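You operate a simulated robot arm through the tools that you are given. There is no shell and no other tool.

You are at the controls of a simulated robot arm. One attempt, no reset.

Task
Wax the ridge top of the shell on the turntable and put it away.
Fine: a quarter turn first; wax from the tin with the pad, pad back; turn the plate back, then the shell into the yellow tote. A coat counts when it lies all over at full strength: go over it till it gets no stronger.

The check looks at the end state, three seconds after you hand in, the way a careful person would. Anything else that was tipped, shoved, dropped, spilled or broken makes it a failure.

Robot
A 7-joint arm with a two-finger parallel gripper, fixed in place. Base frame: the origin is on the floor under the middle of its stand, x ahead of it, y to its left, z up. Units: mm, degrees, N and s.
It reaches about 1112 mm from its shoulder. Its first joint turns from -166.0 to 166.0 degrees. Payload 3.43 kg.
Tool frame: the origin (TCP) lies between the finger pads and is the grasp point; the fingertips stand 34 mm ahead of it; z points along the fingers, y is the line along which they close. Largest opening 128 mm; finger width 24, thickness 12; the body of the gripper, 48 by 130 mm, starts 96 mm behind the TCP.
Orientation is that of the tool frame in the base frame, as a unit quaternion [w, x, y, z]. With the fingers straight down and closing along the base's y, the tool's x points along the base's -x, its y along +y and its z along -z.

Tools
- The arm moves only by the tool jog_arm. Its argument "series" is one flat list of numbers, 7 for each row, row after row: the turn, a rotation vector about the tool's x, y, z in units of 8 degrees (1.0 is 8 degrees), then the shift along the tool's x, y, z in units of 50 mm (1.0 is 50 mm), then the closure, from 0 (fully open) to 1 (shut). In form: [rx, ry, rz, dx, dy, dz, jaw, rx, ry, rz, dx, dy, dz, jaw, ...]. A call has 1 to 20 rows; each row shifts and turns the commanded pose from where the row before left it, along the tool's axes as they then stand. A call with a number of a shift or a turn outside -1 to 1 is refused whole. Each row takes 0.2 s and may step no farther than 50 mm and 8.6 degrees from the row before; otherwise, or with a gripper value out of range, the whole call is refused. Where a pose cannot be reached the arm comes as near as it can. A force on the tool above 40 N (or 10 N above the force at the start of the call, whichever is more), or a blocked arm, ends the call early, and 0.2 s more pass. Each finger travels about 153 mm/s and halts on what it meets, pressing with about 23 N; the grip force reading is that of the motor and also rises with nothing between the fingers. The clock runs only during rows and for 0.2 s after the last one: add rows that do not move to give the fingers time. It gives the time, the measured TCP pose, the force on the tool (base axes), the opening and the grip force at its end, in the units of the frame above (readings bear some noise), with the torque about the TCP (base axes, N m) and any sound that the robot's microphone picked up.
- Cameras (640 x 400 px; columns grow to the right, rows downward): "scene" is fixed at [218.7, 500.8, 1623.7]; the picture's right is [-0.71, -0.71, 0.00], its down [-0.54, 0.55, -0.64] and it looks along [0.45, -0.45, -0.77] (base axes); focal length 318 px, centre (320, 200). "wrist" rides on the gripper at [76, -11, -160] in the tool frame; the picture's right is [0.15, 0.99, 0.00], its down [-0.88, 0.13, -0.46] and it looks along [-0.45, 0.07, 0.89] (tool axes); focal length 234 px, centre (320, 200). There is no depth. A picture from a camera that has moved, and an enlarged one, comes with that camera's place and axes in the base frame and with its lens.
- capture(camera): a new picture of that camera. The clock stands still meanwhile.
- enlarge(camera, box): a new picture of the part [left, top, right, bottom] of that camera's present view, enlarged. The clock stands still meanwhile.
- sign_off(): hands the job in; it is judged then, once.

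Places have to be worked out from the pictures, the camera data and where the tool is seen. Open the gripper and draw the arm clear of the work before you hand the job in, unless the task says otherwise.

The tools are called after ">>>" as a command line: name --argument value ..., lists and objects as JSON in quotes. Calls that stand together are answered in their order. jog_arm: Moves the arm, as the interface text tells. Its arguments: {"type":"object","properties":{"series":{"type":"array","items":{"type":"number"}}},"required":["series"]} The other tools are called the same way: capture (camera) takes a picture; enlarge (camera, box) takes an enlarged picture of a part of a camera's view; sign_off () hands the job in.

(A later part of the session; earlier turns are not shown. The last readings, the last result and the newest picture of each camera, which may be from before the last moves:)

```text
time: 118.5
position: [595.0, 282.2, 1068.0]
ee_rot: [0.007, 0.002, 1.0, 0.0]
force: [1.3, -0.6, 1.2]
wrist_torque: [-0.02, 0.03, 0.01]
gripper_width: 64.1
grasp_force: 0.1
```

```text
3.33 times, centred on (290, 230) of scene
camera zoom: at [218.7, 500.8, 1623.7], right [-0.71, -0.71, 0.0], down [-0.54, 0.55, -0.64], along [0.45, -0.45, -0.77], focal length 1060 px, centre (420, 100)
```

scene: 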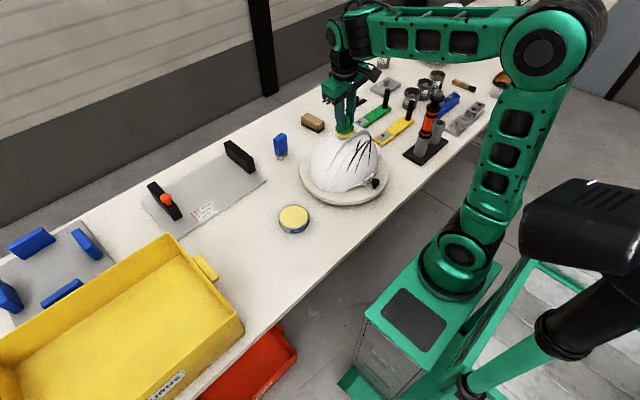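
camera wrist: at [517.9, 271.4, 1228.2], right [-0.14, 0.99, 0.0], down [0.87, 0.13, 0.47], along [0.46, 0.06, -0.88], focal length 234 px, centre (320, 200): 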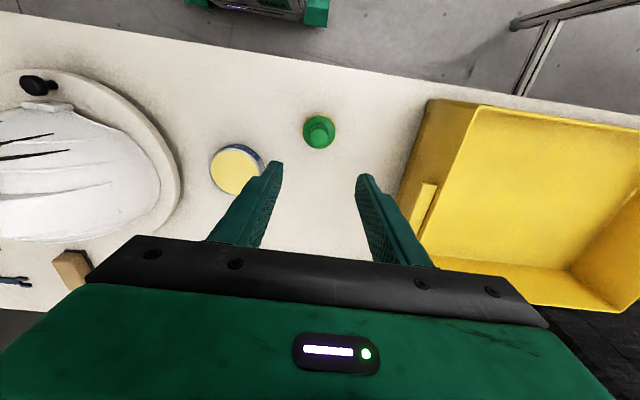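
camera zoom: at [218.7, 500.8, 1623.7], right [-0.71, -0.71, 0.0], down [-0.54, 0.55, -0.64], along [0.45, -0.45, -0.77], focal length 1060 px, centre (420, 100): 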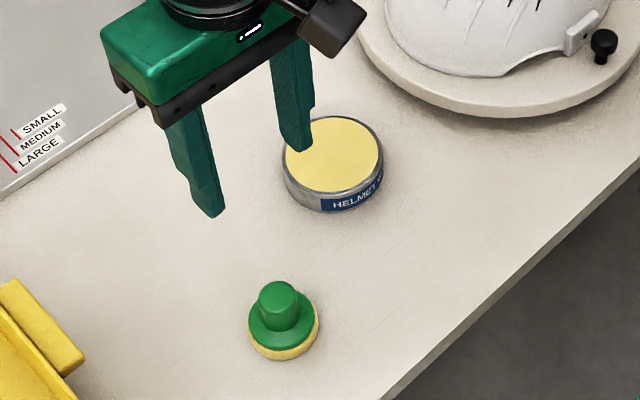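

The pad is home within a few mm, standing upright. Next I go above the turntable knob, now on the robot side near (585, −118).

>>> jog_arm --series '[0, 0, 0, 0.03, -0.8, 0.12, 0.5, 0, 0, 0, 0.03, -0.8, 0.12, 0.5, 0, 0, 0, 0.03, -0.8, 0.12, 0.5, 0, 0, 0, 0.03, -0.8, 0.12, 0.5, 0, 0, 0, 0.03, -0.8, 0.12, 0.5, 0, 0, 0, 0.03, -0.8, 0.12, 0.5, 0, 0, 0, 0.03, -0.8, 0.12, 0.5, 0, 0, 0, 0.03, -0.8, 0.12, 0.5, 0, 0, 0, 0.03, -0.8, 0.12, 0.5, 0, 0, 0, 0.03, -0.8, 0.12, 0.5, 0, 0, 0, 0, 0, 0, 0.5]'

>>> enlarge --camera "wrist" --box '[220, 90, 420, 220]'

>>> enlarge --camera "scene" --box '[280, 90, 410, 215]'

```text
time: 120.9
position: [581.7, -120.4, 1008.6]
ee_rot: [0.007, 0.002, 1.0, 0.0]
force: [-0.2, 0.8, 0.3]
wrist_torque: [-0.02, 0.0, -0.01]
gripper_width: 63.8
grasp_force: 0.1
```

```text
3.08 times, centred on (320, 155) of wrist
camera zoom: at [503.5, -131.5, 1167.2], right [-0.14, 0.99, 0.0], down [0.87, 0.13, 0.47], along [0.46, 0.06, -0.88], focal length 720 px, centre (320, 338)
```

zoom: 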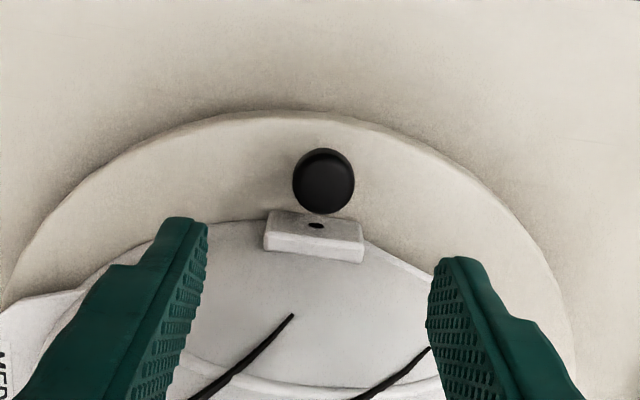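

```text
3.20 times, centred on (345, 152) of scene
camera zoom: at [218.7, 500.8, 1623.7], right [-0.71, -0.71, 0.0], down [-0.54, 0.55, -0.64], along [0.45, -0.45, -0.77], focal length 1018 px, centre (240, 352)
```

zoom: 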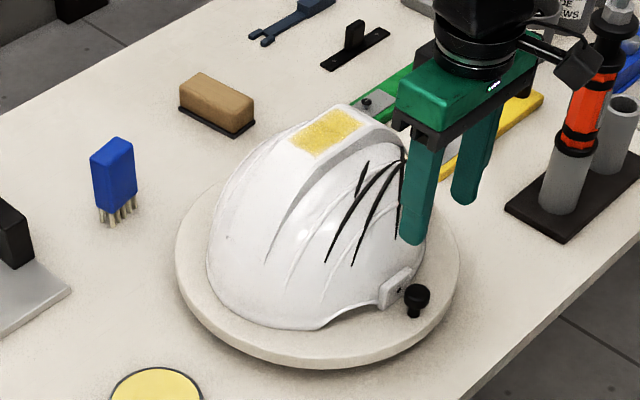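

The knob sits at about (583.5, −118), so the plate is still at the quarter turn. I lower around it, outward-biased, and cage it loosely.

>>> jog_arm --series '[0, 0, 0, 0.1, 0.045, 0.4, 0.5, 0, 0, 0, 0, 0, 0.5, 0.5, 0, 0, 0, 0, 0, 0.5, 0.5, 0, 0, 0, 0, 0, 0.5, 0.5, 0, 0, 0, 0, 0, 0.5, 0.5, 0, 0, 0, 0, 0, 0.04, 0.5, 0, 0, 0, 0, 0, 0, 0.5]'

>>> enlarge --camera "wrist" --box '[240, 120, 400, 230]'

```text
time: 122.5
position: [576.7, -115.2, 885.3]
ee_rot: [0.007, 0.001, 1.0, 0.0]
force: [0.5, 0.1, 0.3]
wrist_torque: [0.01, 0.0, -0.02]
gripper_width: 64.0
grasp_force: 0.1
```

```text
3.64 times, centred on (320, 175) of wrist
camera zoom: at [498.5, -126.1, 1044.7], right [-0.14, 0.99, 0.0], down [0.87, 0.13, 0.47], along [0.46, 0.06, -0.88], focal length 852 px, centre (320, 291)
```

zoom: 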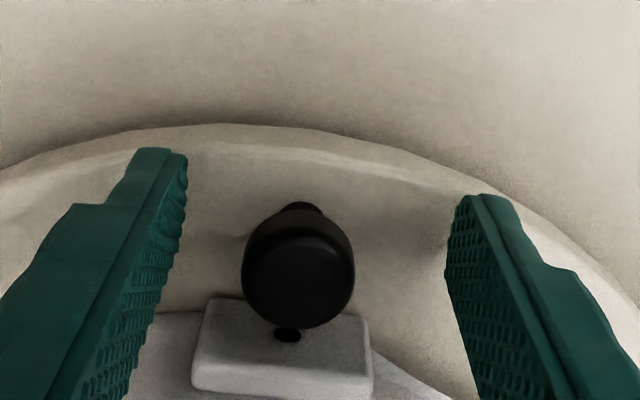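

The knob is about 4 mm to −y of the tool axis; I centre on it and close to a 27 mm cage.

>>> jog_arm --series '[0, 0, 0, 0, -0.085, 0, 0.5, 0, 0, 0, 0, 0, 0, 0.7, 0, 0, 0, 0, 0, 0, 0.79, 0, 0, 0, 0, 0, 0, 0.79]'

>>> enlarge --camera "wrist" --box '[240, 120, 400, 230]'

```text
time: 123.5
position: [576.0, -119.7, 885.7]
ee_rot: [0.007, 0.004, 1.0, -0.001]
force: [-0.9, -0.3, 0.0]
wrist_torque: [-0.03, 0.01, 0.0]
gripper_width: 26.7
grasp_force: 0.0
```

```text
3.64 times, centred on (320, 175) of wrist
camera zoom: at [498.6, -130.3, 1045.1], right [-0.14, 0.99, 0.0], down [0.87, 0.13, 0.47], along [0.46, 0.06, -0.88], focal length 852 px, centre (320, 291)
```

zoom: 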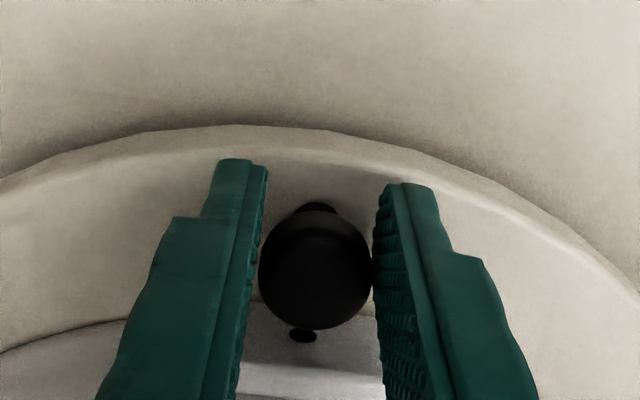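

Caged at 26.7 mm. I swing the plate back clockwise, first 45°.

>>> jog_arm --series '[0, 0, 0.625, -0.011, 0.2527, 0, 0.79, 0, 0, 0.625, -0.011, 0.2527, 0, 0.79, 0, 0, 0.625, -0.011, 0.2527, 0, 0.79, 0, 0, 0.625, -0.011, 0.2527, 0, 0.79, 0, 0, 0.625, -0.011, 0.2527, 0, 0.79, 0, 0, 0.625, -0.011, 0.2527, 0, 0.79, 0, 0, 0.625, -0.011, 0.2527, 0, 0.79, 0, 0, 0.625, -0.011, 0.2527, 0, 0.79, 0, 0, 0.625, -0.011, 0.2527, 0, 0.79, 0, 0, 0, 0, 0, 0, 0.79]'

>>> enlarge --camera "wrist" --box '[240, 120, 400, 230]'

>>> enlarge --camera "scene" --box '[280, 90, 410, 215]'

```text
time: 125.7
position: [619.8, -18.6, 887.6]
ee_rot: [0.007, 0.385, 0.923, 0.003]
force: [0.3, 1.0, 0.8]
wrist_torque: [0.05, -0.04, -0.02]
gripper_width: 27.0
grasp_force: 0.7
```

```text
3.64 times, centred on (320, 175) of wrist
camera zoom: at [556.6, 28.4, 1046.5], right [0.6, 0.8, 0.01], down [0.71, -0.53, 0.47], along [0.38, -0.27, -0.88], focal length 852 px, centre (320, 291)
```

zoom: 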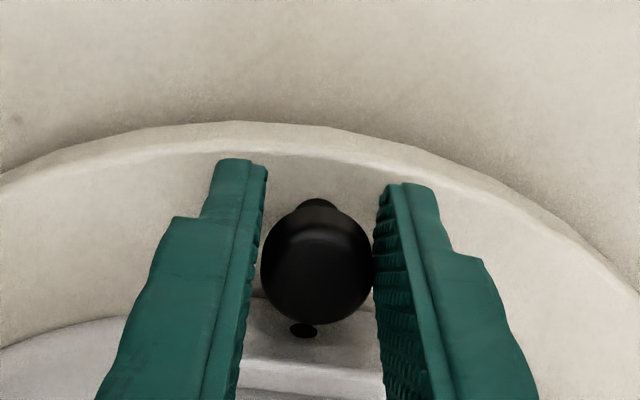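

```text
3.20 times, centred on (345, 152) of scene
camera zoom: at [218.7, 500.8, 1623.7], right [-0.71, -0.71, 0.0], down [-0.54, 0.55, -0.64], along [0.45, -0.45, -0.77], focal length 1018 px, centre (240, 352)
```

zoom: 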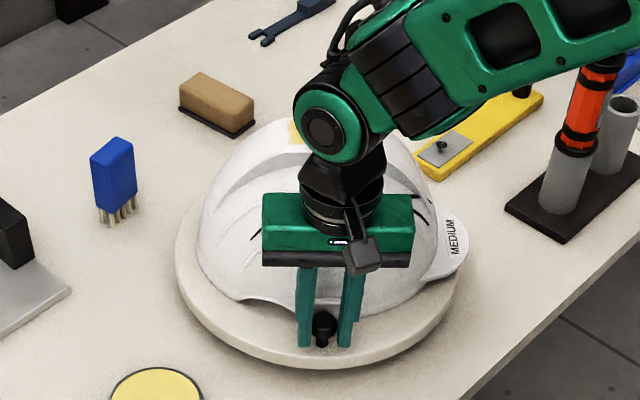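

Halfway, with no force and the knob still caged. I swing the remaining 45°.

>>> jog_arm --series '[0, 0, 0.625, -0.011, 0.2527, 0, 0.79, 0, 0, 0.625, -0.011, 0.2527, 0, 0.79, 0, 0, 0.625, -0.011, 0.2527, 0, 0.79, 0, 0, 0.625, -0.011, 0.2527, 0, 0.79, 0, 0, 0.625, -0.011, 0.2527, 0, 0.79, 0, 0, 0.625, -0.011, 0.2527, 0, 0.79, 0, 0, 0.625, -0.011, 0.2527, 0, 0.79, 0, 0, 0.625, -0.011, 0.2527, 0, 0.79, 0, 0, 0.625, -0.011, 0.2527, 0, 0.79, 0, 0, 0, 0, 0, 0, 0.79]'

>>> enlarge --camera "wrist" --box '[240, 120, 400, 230]'

>>> enlarge --camera "scene" --box '[270, 120, 380, 220]'

```text
time: 127.9
position: [719.1, 26.0, 889.5]
ee_rot: [0.005, 0.709, 0.705, 0.006]
force: [0.6, -0.1, 0.0]
wrist_torque: [0.03, 0.02, 0.03]
gripper_width: 27.0
grasp_force: 0.1
```

```text
3.64 times, centred on (320, 175) of wrist
camera zoom: at [707.8, 101.1, 1049.5], right [0.99, 0.14, 0.01], down [0.12, -0.88, 0.46], along [0.08, -0.45, -0.89], focal length 852 px, centre (320, 291)
```

zoom: 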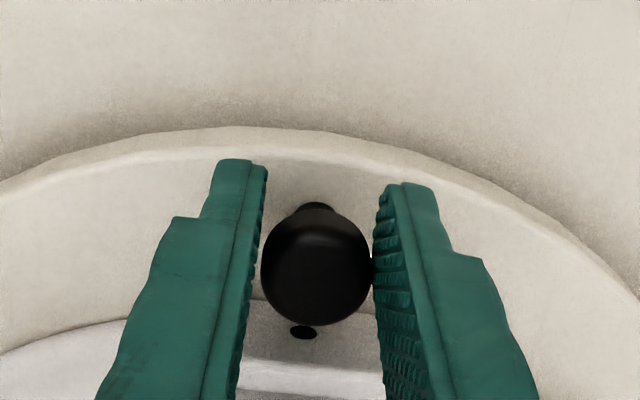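

```text
4.00 times, centred on (325, 170) of scene
camera zoom: at [218.7, 500.8, 1623.7], right [-0.71, -0.71, 0.0], down [-0.54, 0.55, -0.64], along [0.45, -0.45, -0.77], focal length 1272 px, centre (300, 320)
```

zoom: 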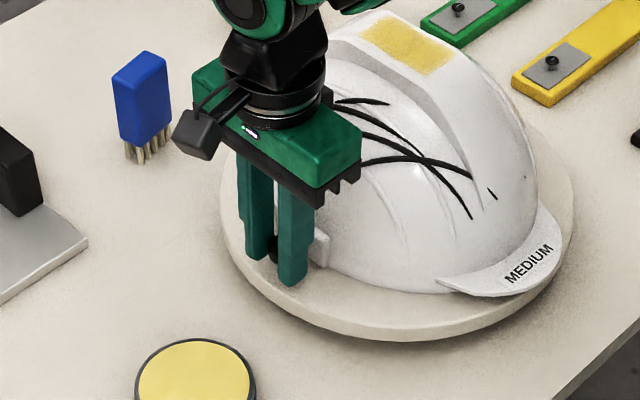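

The plate is back in its starting orientation (text and knob match the first picture). I nudge 1 mm more, release the knob and rise.

>>> jog_arm --series '[0, 0, 0, 0, 0.02, 0, 0.79, 0, 0, 0, 0, 0, 0, 0.7, 0, 0, 0, 0, 0, 0, 0.5, 0, 0, 0, 0, 0, -0.3, 0.5, 0, 0, 0, 0, 0, -0.7, 0.5, 0, 0, 0, 0, 0, -0.9, 0.4, 0, 0, 0, 0, 0, -0.9, 0.3, 0, 0, 0, 0, 0, -0.9, 0.2, 0, 0, 0, 0, 0, -0.9, 0, 0, 0, 0, 0, 0, 0, 0]'

>>> capture --camera "wrist"

>>> enlarge --camera "scene" --box '[280, 100, 410, 220]'

```text
time: 130.1
position: [716.8, 26.0, 1118.0]
ee_rot: [0.006, 0.709, 0.706, 0.004]
force: [0.5, 0.3, -0.1]
wrist_torque: [-0.04, -0.01, -0.03]
gripper_width: 128.1
grasp_force: 0.0
```

```text
taken
camera wrist: at [704.3, 101.2, 1278.3], right [0.99, 0.14, 0.01], down [0.12, -0.88, 0.46], along [0.08, -0.45, -0.89], focal length 234 px, centre (320, 200)
```

wrist: 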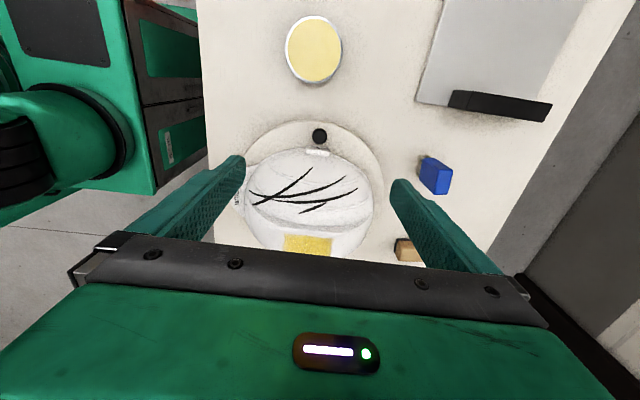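

```text
3.33 times, centred on (345, 160) of scene
camera zoom: at [218.7, 500.8, 1623.7], right [-0.71, -0.71, 0.0], down [-0.54, 0.55, -0.64], along [0.45, -0.45, -0.77], focal length 1060 px, centre (237, 333)
```

zoom: 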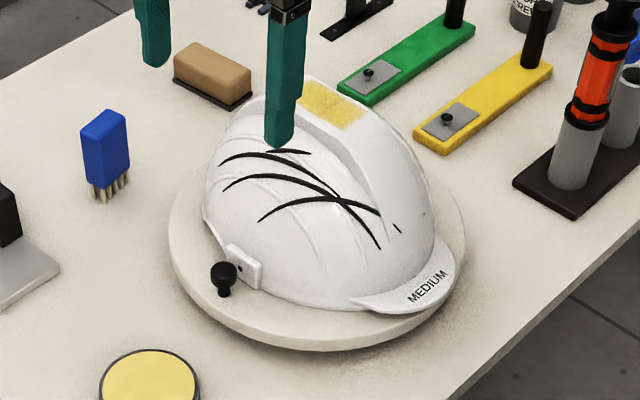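

The helmet is back as at the start. I yaw the gripper back so it closes across the ridge, and move to view the ridge walls for grasping.

>>> jog_arm --series '[0, 0, -0.9375, 0, 0, 0, 0, 0, 0, -0.9375, 0, 0, 0, 0, 0, 0, -0.9375, 0, 0, 0, 0, 0, 0, -0.9375, 0, 0, 0, 0, 0, 0, -0.9375, 0, 0, 0, 0, 0, 0, -0.9375, 0, 0, 0, 0, 0, 0, -0.9375, 0, 0, 0, 0, 0, 0, -0.9375, 0, 0, 0, 0, 0, 0, -0.9375, 0, 0, 0, 0, 0, 0, -0.9375, 0, 0, 0, 0, 0, 0, -0.9375, 0, 0, 0, 0, 0, 0, -0.9375, 0, 0, 0, 0, 0, 0, 0, 0.31, -0.58, -0.13, 0, 0, 0, 0, 0.31, -0.58, -0.13, 0, 0, 0, 0, 0.31, -0.58, -0.13, 0, 0, 0, 0, 0.31, -0.58, -0.13, 0, 0, 0, 0, 0.31, -0.58, -0.13, 0, 0, 0, 0, 0, 0, 0, 0]'

>>> enlarge --camera "wrist" --box '[220, 110, 420, 240]'

>>> enlarge --camera "scene" --box '[300, 110, 400, 210]'

```text
time: 133.9
position: [638.9, -119.4, 1149.6]
ee_rot: [0.008, 0.001, 1.0, 0.0]
force: [0.6, -1.0, -0.2]
wrist_torque: [0.01, 0.01, -0.01]
gripper_width: 127.8
grasp_force: 0.0
```

```text
3.08 times, centred on (320, 175) of wrist
camera zoom: at [562.1, -131.3, 1309.6], right [-0.14, 0.99, 0.0], down [0.87, 0.13, 0.47], along [0.46, 0.06, -0.88], focal length 720 px, centre (320, 277)
```

zoom: 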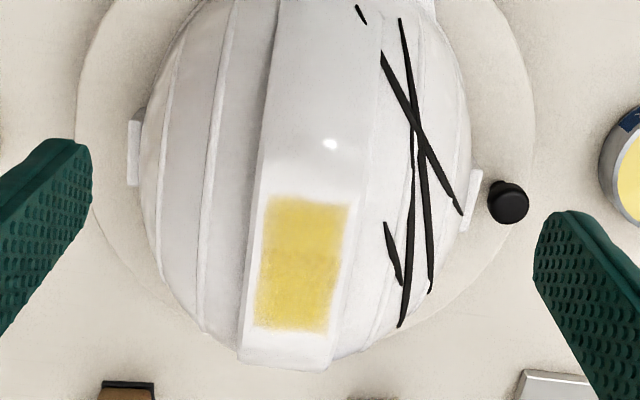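

```text
4.00 times, centred on (350, 160) of scene
camera zoom: at [218.7, 500.8, 1623.7], right [-0.71, -0.71, 0.0], down [-0.54, 0.55, -0.64], along [0.45, -0.45, -0.77], focal length 1272 px, centre (200, 360)
```

zoom: 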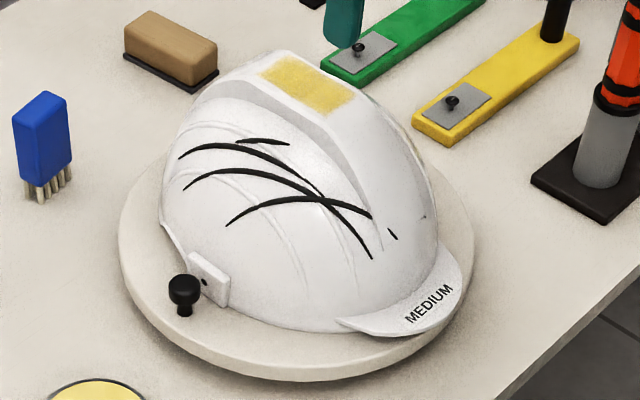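

I zoom further into the ridge to see its side walls and where fingers could bear.

>>> enlarge --camera "wrist" --box '[270, 140, 370, 210]'

>>> enlarge --camera "scene" --box '[330, 110, 400, 165]'

```text
5.71 times, centred on (320, 175) of wrist
camera zoom: at [562.1, -131.3, 1309.6], right [-0.14, 0.99, 0.0], down [0.87, 0.13, 0.47], along [0.46, 0.06, -0.88], focal length 1338 px, centre (320, 343)
```

zoom: 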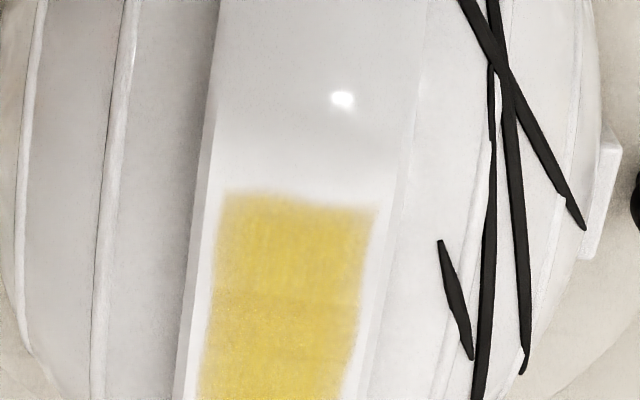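

```text
7.27 times, centred on (365, 138) of scene
camera zoom: at [218.7, 500.8, 1623.7], right [-0.71, -0.71, 0.0], down [-0.54, 0.55, -0.64], along [0.45, -0.45, -0.77], focal length 2314 px, centre (-7, 654)
```

zoom: 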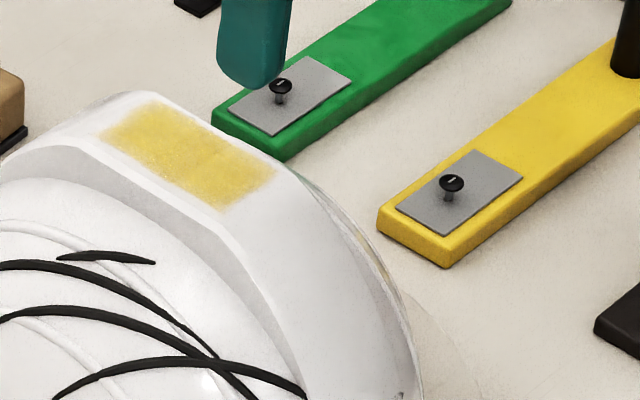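

The ridge stands about 12–18 mm proud with walls ~50 mm apart, so the fingers can clasp it without touching the wax. Before lifting the helmet I go and measure the yellow tote.

>>> jog_arm --series '[0, 0, 0, 0.05, 0.9, -0.1, 0, 0, 0, 0, 0.05, 0.95, -0.1, 0, 0, 0, 0, 0.05, 0.95, -0.1, 0, 0, 0, 0, 0.05, 0.95, -0.1, 0, 0, 0, 0, 0.05, 0.95, -0.1, 0, 0, 0, 0, 0.05, 0.95, -0.1, 0, 0, 0, 0, 0.05, 0.95, -0.1, 0, 0, 0, 0, 0.05, 0.95, -0.1, 0, 0, 0, 0, 0.05, 0.95, -0.1, 0, 0, 0, 0, 0.05, 0.95, -0.1, 0, 0, 0, 0, 0.05, 0.95, -0.1, 0, 0, 0, 0, 0.05, 0.95, -0.1, 0, 0, 0, 0, 0.05, 0.95, -0.1, 0, 0, 0, 0, 0.05, 0.95, -0.1, 0, 0, 0, 0, 0.05, 0.8, -0.1, 0, 0, 0, 0, 0, 0, 0, 0]'

>>> capture --camera "wrist"

>>> capture --camera "scene"

```text
time: 137.3
position: [607.1, 542.5, 1220.3]
ee_rot: [0.007, 0.003, 1.0, -0.001]
force: [-0.2, -0.3, 0.1]
wrist_torque: [0.0, -0.02, -0.02]
gripper_width: 128.1
grasp_force: 0.0
out of reach, approached as far as the arm can: row 15
```

```text
taken
camera wrist: at [529.5, 532.0, 1378.9], right [-0.14, 0.99, 0.0], down [0.87, 0.13, 0.47], along [0.46, 0.06, -0.88], focal length 234 px, centre (320, 200)
```

wrist: 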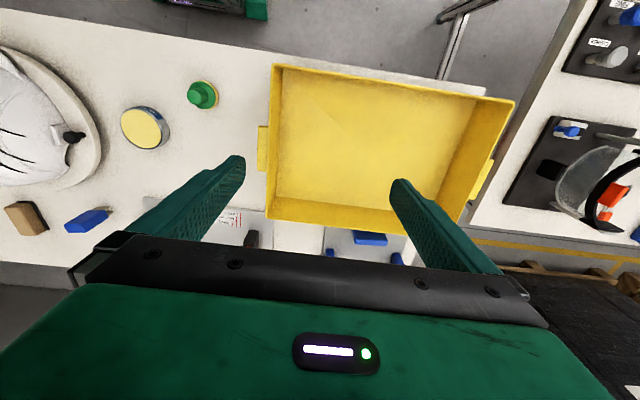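

```text
taken
```

scene: 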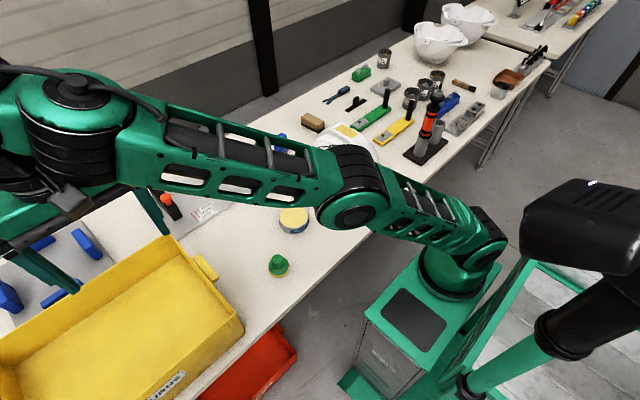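

I zoom both views on the tote to triangulate its rim and floor.

>>> enlarge --camera "scene" --box '[0, 220, 260, 400]'

>>> enlarge --camera "wrist" --box '[240, 50, 540, 245]'

```text
2.22 times, centred on (130, 310) of scene
camera zoom: at [218.7, 500.8, 1623.7], right [-0.71, -0.71, 0.0], down [-0.54, 0.55, -0.64], along [0.45, -0.45, -0.77], focal length 707 px, centre (742, -44)
```

zoom: 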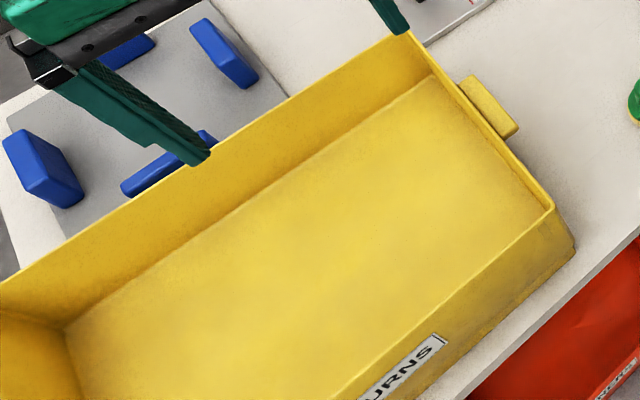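

```text
2.05 times, centred on (390, 148) of wrist
camera zoom: at [529.5, 532.0, 1378.9], right [-0.14, 0.99, 0.0], down [0.87, 0.13, 0.47], along [0.46, 0.06, -0.88], focal length 480 px, centre (176, 308)
```

zoom: 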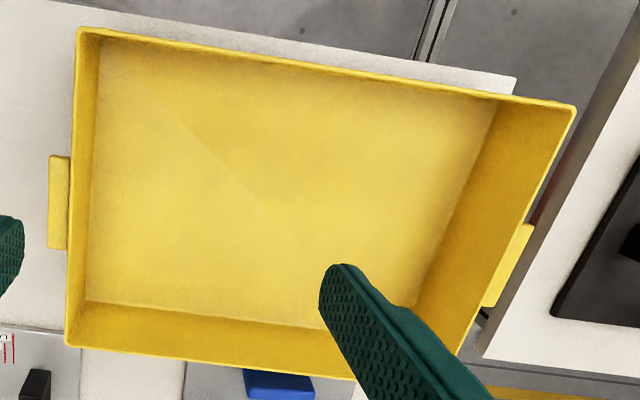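

The tote spans roughly x 522–827, y 452–869 with its rim near z 940. The helmet is about 286 mm long, so it must be yawed 90° to fit. I take another view from lower to pin the rim height.

>>> jog_arm --series '[0, 0, 0, 0, -0.6, 0.7, 0, 0, 0, 0, 0, -0.6, 0.7, 0, 0, 0, 0, 0, -0.6, 0.7, 0, 0, 0, 0, 0, -0.6, 0.6, 0, 0, 0, 0, 0, 0, 0, 0]'

>>> capture --camera "wrist"

>>> enlarge --camera "wrist" --box '[320, 40, 640, 240]'

```text
time: 138.5
position: [608.7, 421.1, 1084.5]
ee_rot: [0.006, 0.002, 1.0, -0.001]
force: [0.0, 0.1, 0.4]
wrist_torque: [-0.02, 0.02, 0.0]
gripper_width: 127.8
grasp_force: 0.0
```

```text
taken
camera wrist: at [530.5, 410.6, 1243.9], right [-0.14, 0.99, 0.0], down [0.87, 0.13, 0.47], along [0.46, 0.06, -0.88], focal length 234 px, centre (320, 200)
```

wrist: 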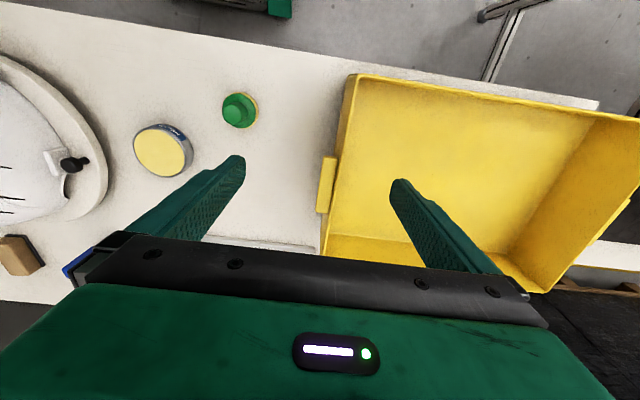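

```text
2.00 times, centred on (480, 140) of wrist
camera zoom: at [530.5, 410.6, 1243.9], right [-0.14, 0.99, 0.0], down [0.87, 0.13, 0.47], along [0.46, 0.06, -0.88], focal length 468 px, centre (0, 320)
```

zoom: 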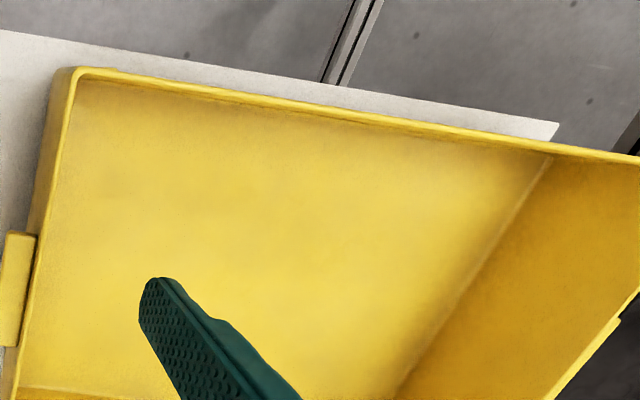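

Combined views put the tote's rim at z ≈ 947, floor ≈ 855, and inside about x 530–805, y 460–858. Now I return above the helmet ridge to grasp it.

>>> jog_arm --series '[0, 0.09, 0, -0.183, -0.9, -0.025, 0, 0, 0, 0, -0.183, -0.9, -0.025, 0, 0, 0, 0, -0.183, -0.9, -0.025, 0, 0, 0, 0, -0.183, -0.9, -0.025, 0, 0, 0, 0, -0.183, -0.9, -0.025, 0, 0, 0, 0, -0.183, -0.9, -0.025, 0, 0, 0, 0, -0.183, -0.9, -0.025, 0, 0, 0, 0, -0.183, -0.9, -0.025, 0, 0, 0, 0, -0.183, -0.9, -0.025, 0, 0, 0, 0, -0.183, -0.9, -0.025, 0, 0, 0, 0, -0.183, -0.9, -0.025, 0, 0, 0, 0, -0.183, -0.9, -0.025, 0, 0, 0, 0, 0, 0, 0, 0]'

>>> capture --camera "wrist"

>>> enlarge --camera "wrist" --box '[230, 80, 410, 240]'

>>> enlarge --camera "scene" --box '[290, 90, 400, 200]'

```text
time: 141.3
position: [717.0, -114.4, 1098.7]
ee_rot: [0.001, 0.002, 1.0, 0.0]
force: [-0.2, 0.7, 0.9]
wrist_torque: [0.02, -0.02, 0.02]
gripper_width: 128.1
grasp_force: 0.0
```

```text
taken
camera wrist: at [641.0, -126.1, 1258.9], right [-0.14, 0.99, 0.0], down [0.88, 0.13, 0.46], along [0.45, 0.06, -0.89], focal length 234 px, centre (320, 200)
```

wrist: 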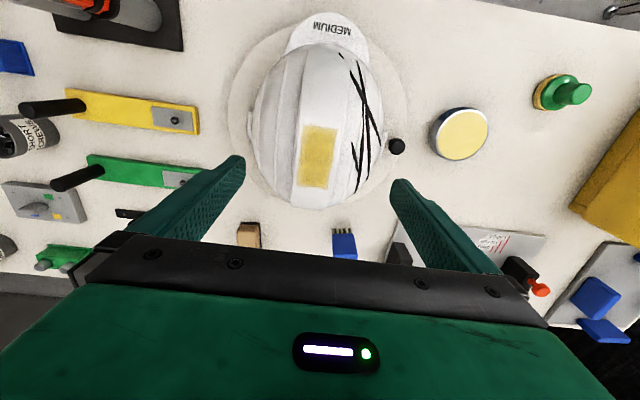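

```text
2.50 times, centred on (320, 160) of wrist
camera zoom: at [641.0, -126.1, 1258.9], right [-0.14, 0.99, 0.0], down [0.88, 0.13, 0.46], along [0.45, 0.06, -0.89], focal length 585 px, centre (320, 300)
```

zoom: 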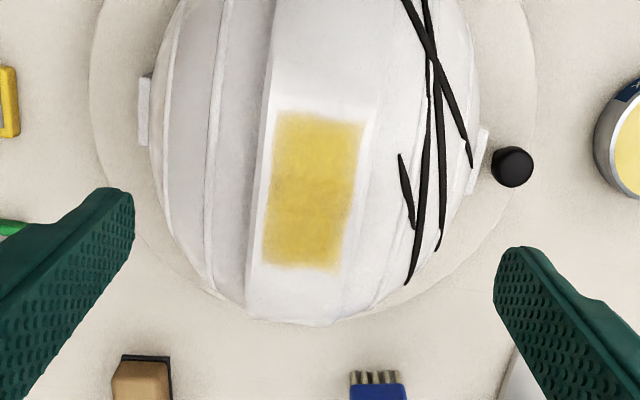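

```text
3.64 times, centred on (345, 145) of scene
camera zoom: at [218.7, 500.8, 1623.7], right [-0.71, -0.71, 0.0], down [-0.54, 0.55, -0.64], along [0.45, -0.45, -0.77], focal length 1157 px, centre (229, 400)
```

zoom: 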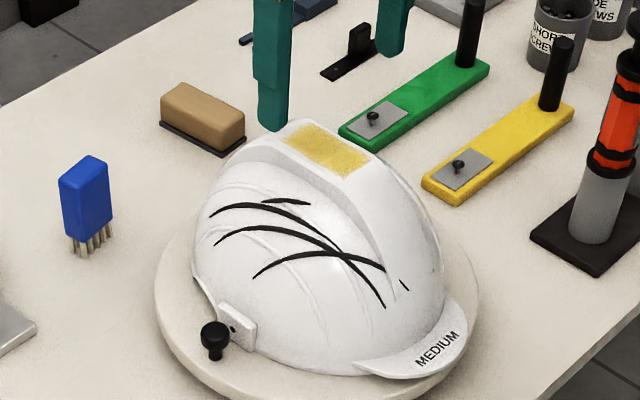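

The ridge centre is at y ≈ −117.5 and x ≈ 719. I partly close to 85 mm and lower straddling the ridge, stopping a bit high to check.

>>> jog_arm --series '[0, 0, 0, -0.04, -0.065, 0.3, 0.34, 0, 0, 0, 0, 0, 0.5, 0.34, 0, 0, 0, 0, 0, 0.4, 0.34, 0, 0, 0, 0, 0, 0.2, 0.34, 0, 0, 0, 0, 0, 0, 0.34]'

>>> enlarge --camera "wrist" --box '[230, 80, 410, 240]'

>>> enlarge --camera "scene" --box '[310, 90, 400, 170]'

```text
time: 142.5
position: [718.8, -120.1, 1030.0]
ee_rot: [0.001, 0.002, 1.0, -0.001]
force: [0.1, -0.1, 0.1]
wrist_torque: [0.0, 0.0, -0.01]
gripper_width: 84.5
grasp_force: 0.1
```

```text
2.50 times, centred on (320, 160) of wrist
camera zoom: at [643.2, -131.3, 1190.3], right [-0.14, 0.99, 0.0], down [0.88, 0.13, 0.46], along [0.45, 0.06, -0.89], focal length 585 px, centre (320, 300)
```

zoom: 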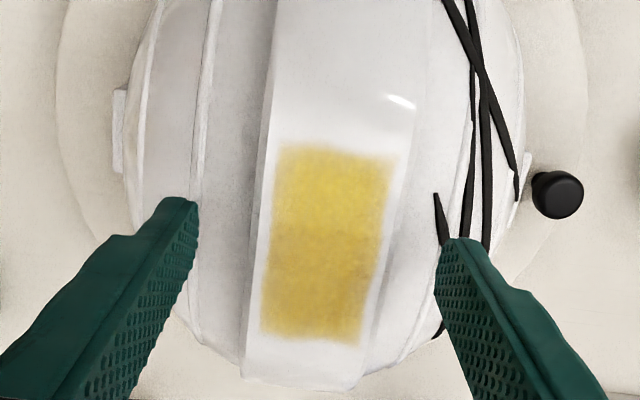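

```text
5.00 times, centred on (355, 130) of scene
camera zoom: at [218.7, 500.8, 1623.7], right [-0.71, -0.71, 0.0], down [-0.54, 0.55, -0.64], along [0.45, -0.45, -0.77], focal length 1591 px, centre (145, 550)
```

zoom: 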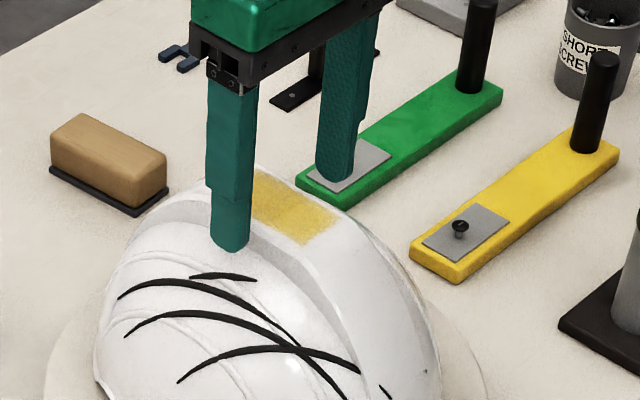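

The ridge centre is 3 mm to +y of the tool axis; I correct and lower further in small steps, watching the force.

>>> jog_arm --series '[0, 0, 0, 0, 0.06, 0.08, 0.34, 0, 0, 0, 0, 0, 0.08, 0.34, 0, 0, 0, 0, 0, 0.04, 0.34, 0, 0, 0, 0, 0, 0, 0.34]'

>>> enlarge --camera "scene" --box '[320, 90, 390, 150]'

>>> enlarge --camera "wrist" --box '[230, 80, 410, 240]'

```text
time: 143.5
position: [718.4, -118.5, 1019.2]
ee_rot: [0.001, 0.002, 1.0, 0.0]
force: [-0.4, -0.1, 0.6]
wrist_torque: [0.0, -0.01, 0.01]
gripper_width: 84.5
grasp_force: 0.1
```

```text
6.67 times, centred on (355, 120) of scene
camera zoom: at [218.7, 500.8, 1623.7], right [-0.71, -0.71, 0.0], down [-0.54, 0.55, -0.64], along [0.45, -0.45, -0.77], focal length 2121 px, centre (87, 733)
```

zoom: 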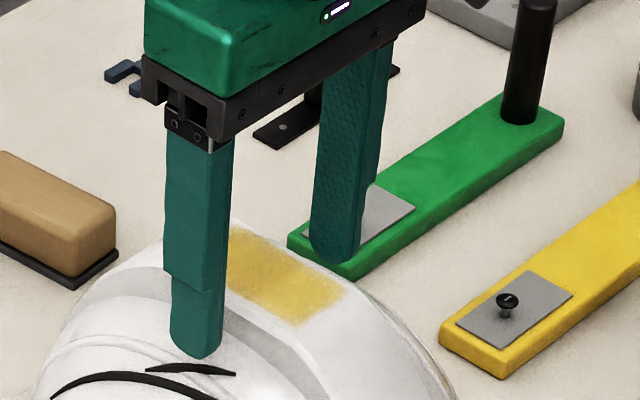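

```text
2.50 times, centred on (320, 160) of wrist
camera zoom: at [642.3, -128.6, 1179.8], right [-0.14, 0.99, 0.0], down [0.88, 0.13, 0.46], along [0.45, 0.06, -0.89], focal length 585 px, centre (320, 300)
```

zoom: 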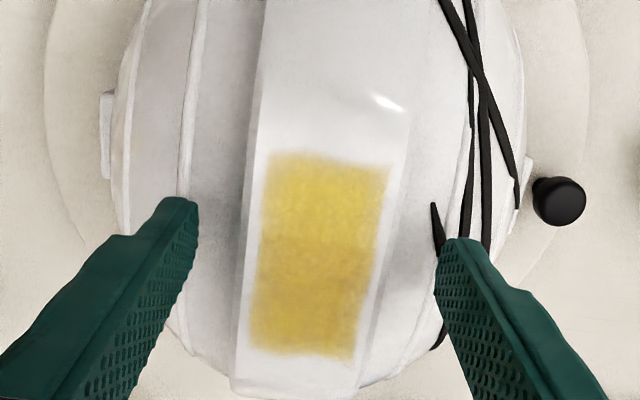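

No contact, fingers flank the ridge symmetrically. I close on the ridge walls and check the width.

>>> jog_arm --series '[0, 0, 0, 0, 0, 0, 0.45, 0, 0, 0, 0, 0, 0, 0.52, 0, 0, 0, 0, 0, 0, 0.6, 0, 0, 0, 0, 0, 0, 1, 0, 0, 0, 0, 0, 0, 1, 0, 0, 0, 0, 0, 0, 1]'

>>> enlarge --camera "scene" --box '[320, 90, 390, 150]'

>>> enlarge --camera "wrist" --box '[230, 80, 410, 240]'

```text
time: 144.9
position: [717.8, -118.7, 1019.3]
ee_rot: [0.0, 0.003, 1.0, 0.0]
force: [0.5, -1.7, 1.9]
wrist_torque: [-0.05, -0.04, -0.02]
gripper_width: 51.9
grasp_force: 23.0
```

```text
6.67 times, centred on (355, 120) of scene
camera zoom: at [218.7, 500.8, 1623.7], right [-0.71, -0.71, 0.0], down [-0.54, 0.55, -0.64], along [0.45, -0.45, -0.77], focal length 2121 px, centre (87, 733)
```

zoom: 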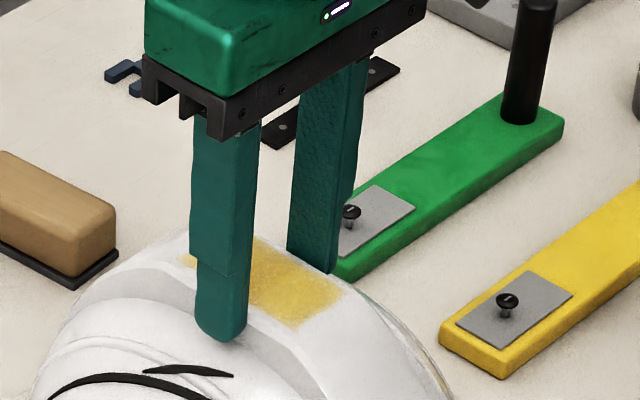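

```text
2.50 times, centred on (320, 160) of wrist
camera zoom: at [642.3, -128.7, 1179.9], right [-0.14, 0.99, 0.0], down [0.88, 0.13, 0.46], along [0.45, 0.06, -0.89], focal length 585 px, centre (320, 300)
```

zoom: 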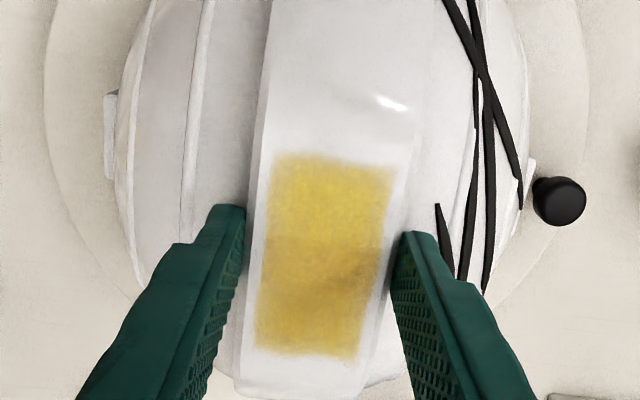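

The fingers clasp the ridge at 51.9 mm, clear of the wax. I lift a few mm slowly and check the grip.

>>> jog_arm --series '[0, 0, 0, 0, 0, -0.02, 1, 0, 0, 0, 0, 0, -0.04, 1, 0, 0, 0, 0, 0, -0.06, 1, 0, 0, 0, 0, 0, 0, 1, 0, 0, 0, 0, 0, 0, 1]'

>>> enlarge --camera "scene" --box '[290, 90, 410, 215]'

>>> enlarge --camera "wrist" --box '[230, 80, 410, 240]'

```text
time: 146.1
position: [717.3, -116.7, 1027.0]
ee_rot: [0.001, 0.002, 1.0, 0.001]
force: [-0.2, 1.0, -3.2]
wrist_torque: [0.0, 0.03, -0.01]
gripper_width: 51.6
grasp_force: 23.0
```

```text
3.20 times, centred on (350, 152) of scene
camera zoom: at [218.7, 500.8, 1623.7], right [-0.71, -0.71, 0.0], down [-0.54, 0.55, -0.64], along [0.45, -0.45, -0.77], focal length 1018 px, centre (224, 352)
```

zoom: 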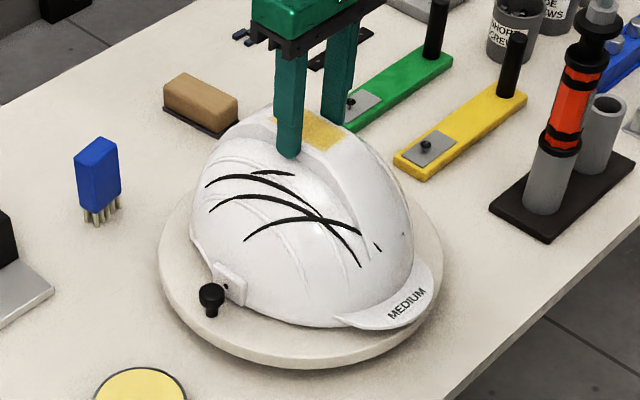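

```text
2.50 times, centred on (320, 160) of wrist
camera zoom: at [642.7, -128.8, 1186.2], right [-0.14, 0.99, 0.0], down [0.88, 0.13, 0.46], along [0.45, 0.06, -0.89], focal length 585 px, centre (320, 300)
```

zoom: 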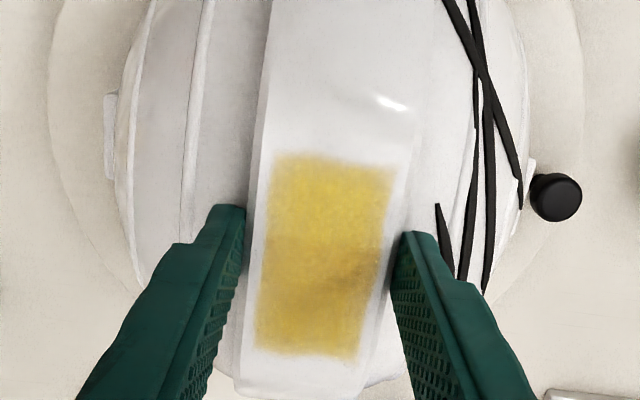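

The helmet has lifted (about 3 N of weight, no slip). I raise it gently to clear height.

>>> jog_arm --series '[0, 0, 0, 0, 0, -0.08, 1, 0, 0, 0, 0, 0, -0.15, 1, 0, 0, 0, 0, 0, -0.25, 1, 0, 0, 0, 0, 0, -0.3, 1, 0, 0, 0, 0, 0, -0.35, 1, 0, 0, 0, 0, 0, -0.35, 1, 0, 0, 0, 0, 0, -0.35, 1, 0, 0, 0, 0, 0, -0.3, 1, 0, 0, 0, 0, 0, -0.15, 1, 0, 0, 0, 0, 0, -0.08, 1, 0, 0, 0, 0, 0, 0, 1]'

>>> capture --camera "scene"

>>> enlarge --camera "scene" --box '[280, 60, 420, 215]'

>>> enlarge --camera "wrist" --box '[200, 60, 440, 240]'

```text
time: 148.5
position: [717.0, -117.0, 1144.0]
ee_rot: [0.001, 0.001, 1.0, 0.0]
force: [0.4, -0.3, -4.2]
wrist_torque: [0.0, -0.02, -0.01]
gripper_width: 51.6
grasp_force: 23.2
```

```text
taken
```

scene: 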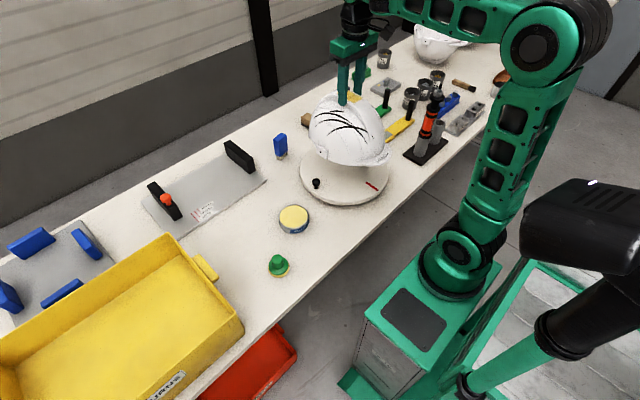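

```text
2.58 times, centred on (350, 138) of scene
camera zoom: at [218.7, 500.8, 1623.7], right [-0.71, -0.71, 0.0], down [-0.54, 0.55, -0.64], along [0.45, -0.45, -0.77], focal length 821 px, centre (243, 361)
```

zoom: 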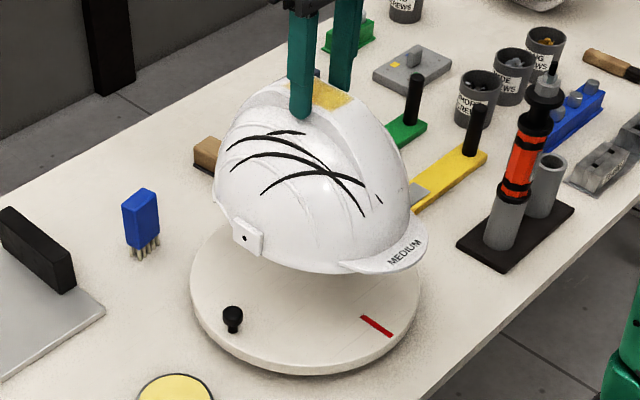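

```text
2.22 times, centred on (320, 150) of wrist
camera zoom: at [642.1, -128.6, 1304.3], right [-0.14, 0.99, 0.0], down [0.88, 0.13, 0.46], along [0.45, 0.06, -0.89], focal length 520 px, centre (320, 311)
```

zoom: 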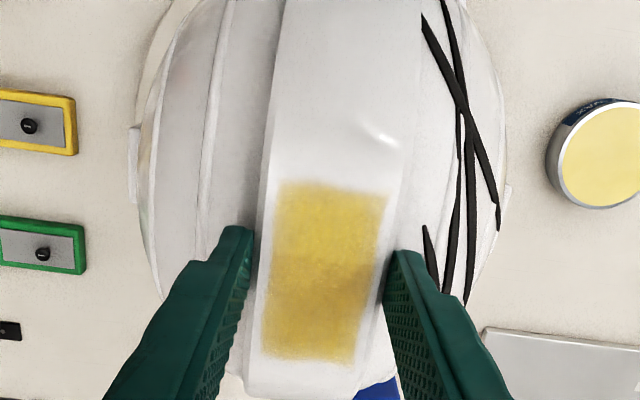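

The helmet hangs level and the plate below shows its home mark. I carry it smoothly toward the tote side at clear height.

>>> jog_arm --series '[0, 0, 0, 0.06, 0.2, -0.02, 1, 0, 0, 0, 0.1, 0.35, -0.02, 1, 0, 0, 0, 0.13, 0.5, -0.02, 1, 0, 0, 0, 0.13, 0.5, -0.02, 1, 0, 0, 0, 0.13, 0.5, -0.02, 1, 0, 0, 0, 0.13, 0.5, -0.02, 1, 0, 0, 0, 0.13, 0.5, 0, 1, 0, 0, 0, 0.13, 0.5, 0, 1, 0, 0, 0, 0.13, 0.5, 0, 1, 0, 0, 0, 0.13, 0.5, 0, 1, 0, 0, 0, 0.13, 0.5, 0, 1, 0, 0, 0, 0.13, 0.5, 0, 1, 0, 0, 0, 0.13, 0.5, 0, 1, 0, 0, 0, 0.13, 0.45, 0, 1, 0, 0, 0, 0.1, 0.35, 0, 1, 0, 0, 0, 0.06, 0.2, 0, 1, 0, 0, 0, 0, 0, 0, 1]'

>>> capture --camera "scene"

```text
time: 152.1
position: [624.1, 235.5, 1150.7]
ee_rot: [0.001, 0.002, 1.0, -0.001]
force: [-0.4, 0.4, -2.6]
wrist_torque: [0.0, 0.04, 0.01]
gripper_width: 51.6
grasp_force: 23.1
```

```text
taken
```

scene: 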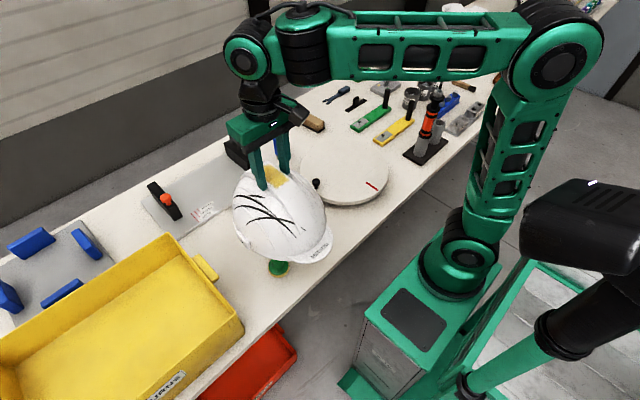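

Still firmly held. I yaw the helmet 90° clockwise here so its length lines up with the tote.

>>> jog_arm --series '[0, 0, 0.5, 0, 0, 0, 1, 0, 0, 0.8, 0, 0, 0, 1, 0, 0, 0.95, 0, 0, 0, 1, 0, 0, 0.95, 0, 0, 0, 1, 0, 0, 0.95, 0, 0, 0, 1, 0, 0, 0.95, 0, 0, 0, 1, 0, 0, 0.95, 0, 0, 0, 1, 0, 0, 0.95, 0, 0, 0, 1, 0, 0, 0.95, 0, 0, 0, 1, 0, 0, 0.95, 0, 0, 0, 1, 0, 0, 0.95, 0, 0, 0, 1, 0, 0, 0.9, 0, 0, 0, 1, 0, 0, 0.5, 0, 0, 0, 1, 0, 0, 0, 0, 0, 0, 1]'

>>> capture --camera "scene"

>>> capture --camera "wrist"

```text
time: 155.1
position: [626.7, 235.9, 1149.6]
ee_rot: [0.002, 0.709, 0.705, -0.001]
force: [0.3, 0.9, -4.5]
wrist_torque: [0.02, 0.02, -0.02]
gripper_width: 51.7
grasp_force: 22.9
```

```text
taken
```

scene: 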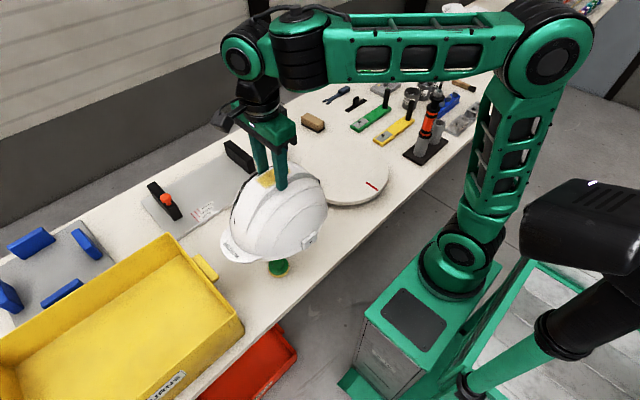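

```text
taken
camera wrist: at [616.1, 312.9, 1309.9], right [0.99, 0.14, 0.0], down [0.12, -0.88, 0.46], along [0.07, -0.45, -0.89], focal length 234 px, centre (320, 200)
```

wrist: 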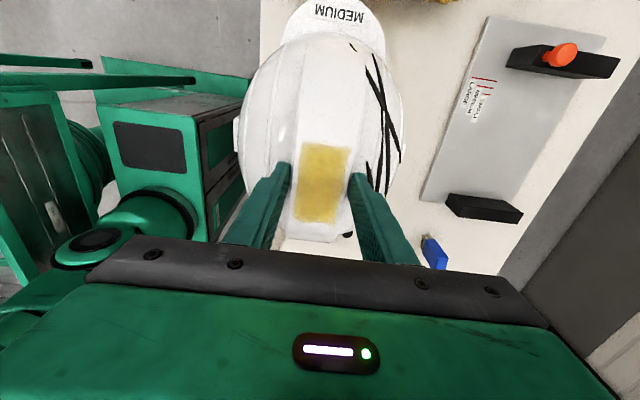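

Brim now points to +y. I continue along y toward the tote, keeping the bottom edge about 20 mm above the rim.

>>> jog_arm --series '[0, 0, 0, 0.2, 0.03, 0, 1, 0, 0, 0, 0.35, 0.04, 0, 1, 0, 0, 0, 0.5, 0.05, 0, 1, 0, 0, 0, 0.5, 0.05, 0, 1, 0, 0, 0, 0.5, 0.05, 0, 1, 0, 0, 0, 0.5, 0.05, 0, 1, 0, 0, 0, 0.5, 0.05, 0, 1, 0, 0, 0, 0.5, 0.05, 0, 1, 0, 0, 0, 0.5, 0.05, 0, 1, 0, 0, 0, 0.45, 0.04, 0, 1, 0, 0, 0, 0.3, 0.03, 0, 1, 0, 0, 0, 0.1, 0, 0, 1, 0, 0, 0, 0, 0, 0, 1]'

>>> capture --camera "scene"

>>> enlarge --camera "scene" --box '[100, 130, 340, 340]'

```text
time: 157.9
position: [652.4, 480.1, 1149.7]
ee_rot: [0.001, 0.709, 0.705, 0.001]
force: [0.1, 0.8, -2.8]
wrist_torque: [-0.01, -0.02, 0.02]
gripper_width: 51.6
grasp_force: 22.0
```

```text
taken
```

scene: 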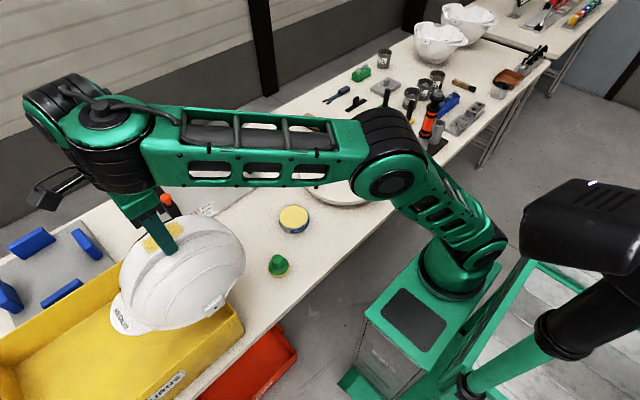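

```text
1.90 times, centred on (220, 235) of scene
camera zoom: at [218.7, 500.8, 1623.7], right [-0.71, -0.71, 0.0], down [-0.54, 0.55, -0.64], along [0.45, -0.45, -0.77], focal length 606 px, centre (510, 133)
```

zoom: 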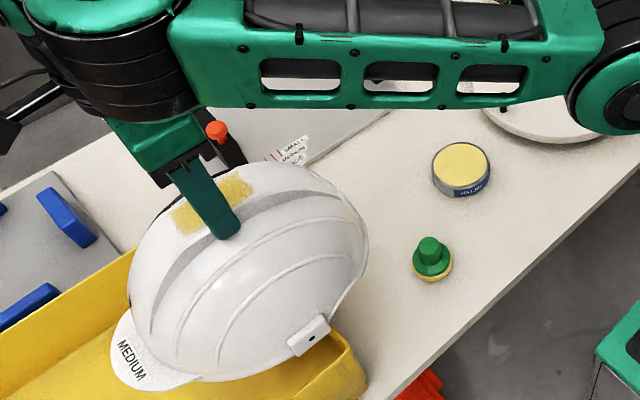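

The helmet is over the near part of the tote. I advance further in y in smaller steps, lowering 8 mm, and watch for the reach limit.

>>> jog_arm --series '[0, 0, 0, 0.2, 0, 0.04, 1, 0, 0, 0, 0.35, 0, 0.06, 1, 0, 0, 0, 0.4, 0, 0.06, 1, 0, 0, 0, 0.4, 0.02, 0, 1, 0, 0, 0, 0.3, 0.02, 0, 1, 0, 0, 0, 0.15, 0, 0, 1, 0, 0, 0, 0, 0, 0, 1]'

>>> enlarge --camera "scene" --box '[20, 130, 280, 380]'

```text
time: 159.5
position: [655.7, 572.0, 1141.5]
ee_rot: [0.001, 0.709, 0.705, 0.0]
force: [-0.1, 0.3, -4.5]
wrist_torque: [0.03, -0.01, -0.02]
gripper_width: 51.4
grasp_force: 22.8
```

```text
1.60 times, centred on (150, 255) of scene
camera zoom: at [218.7, 500.8, 1623.7], right [-0.71, -0.71, 0.0], down [-0.54, 0.55, -0.64], along [0.45, -0.45, -0.77], focal length 509 px, centre (592, 112)
```

zoom: 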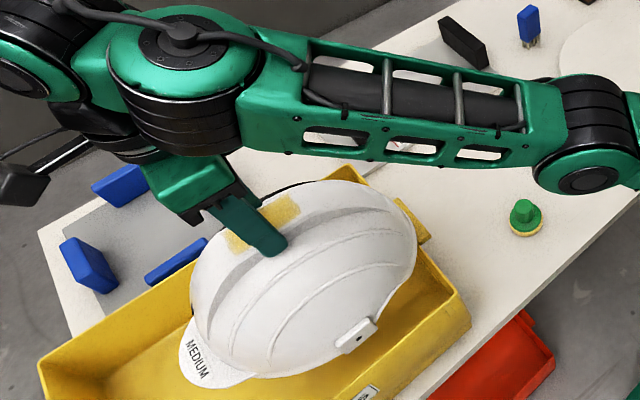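

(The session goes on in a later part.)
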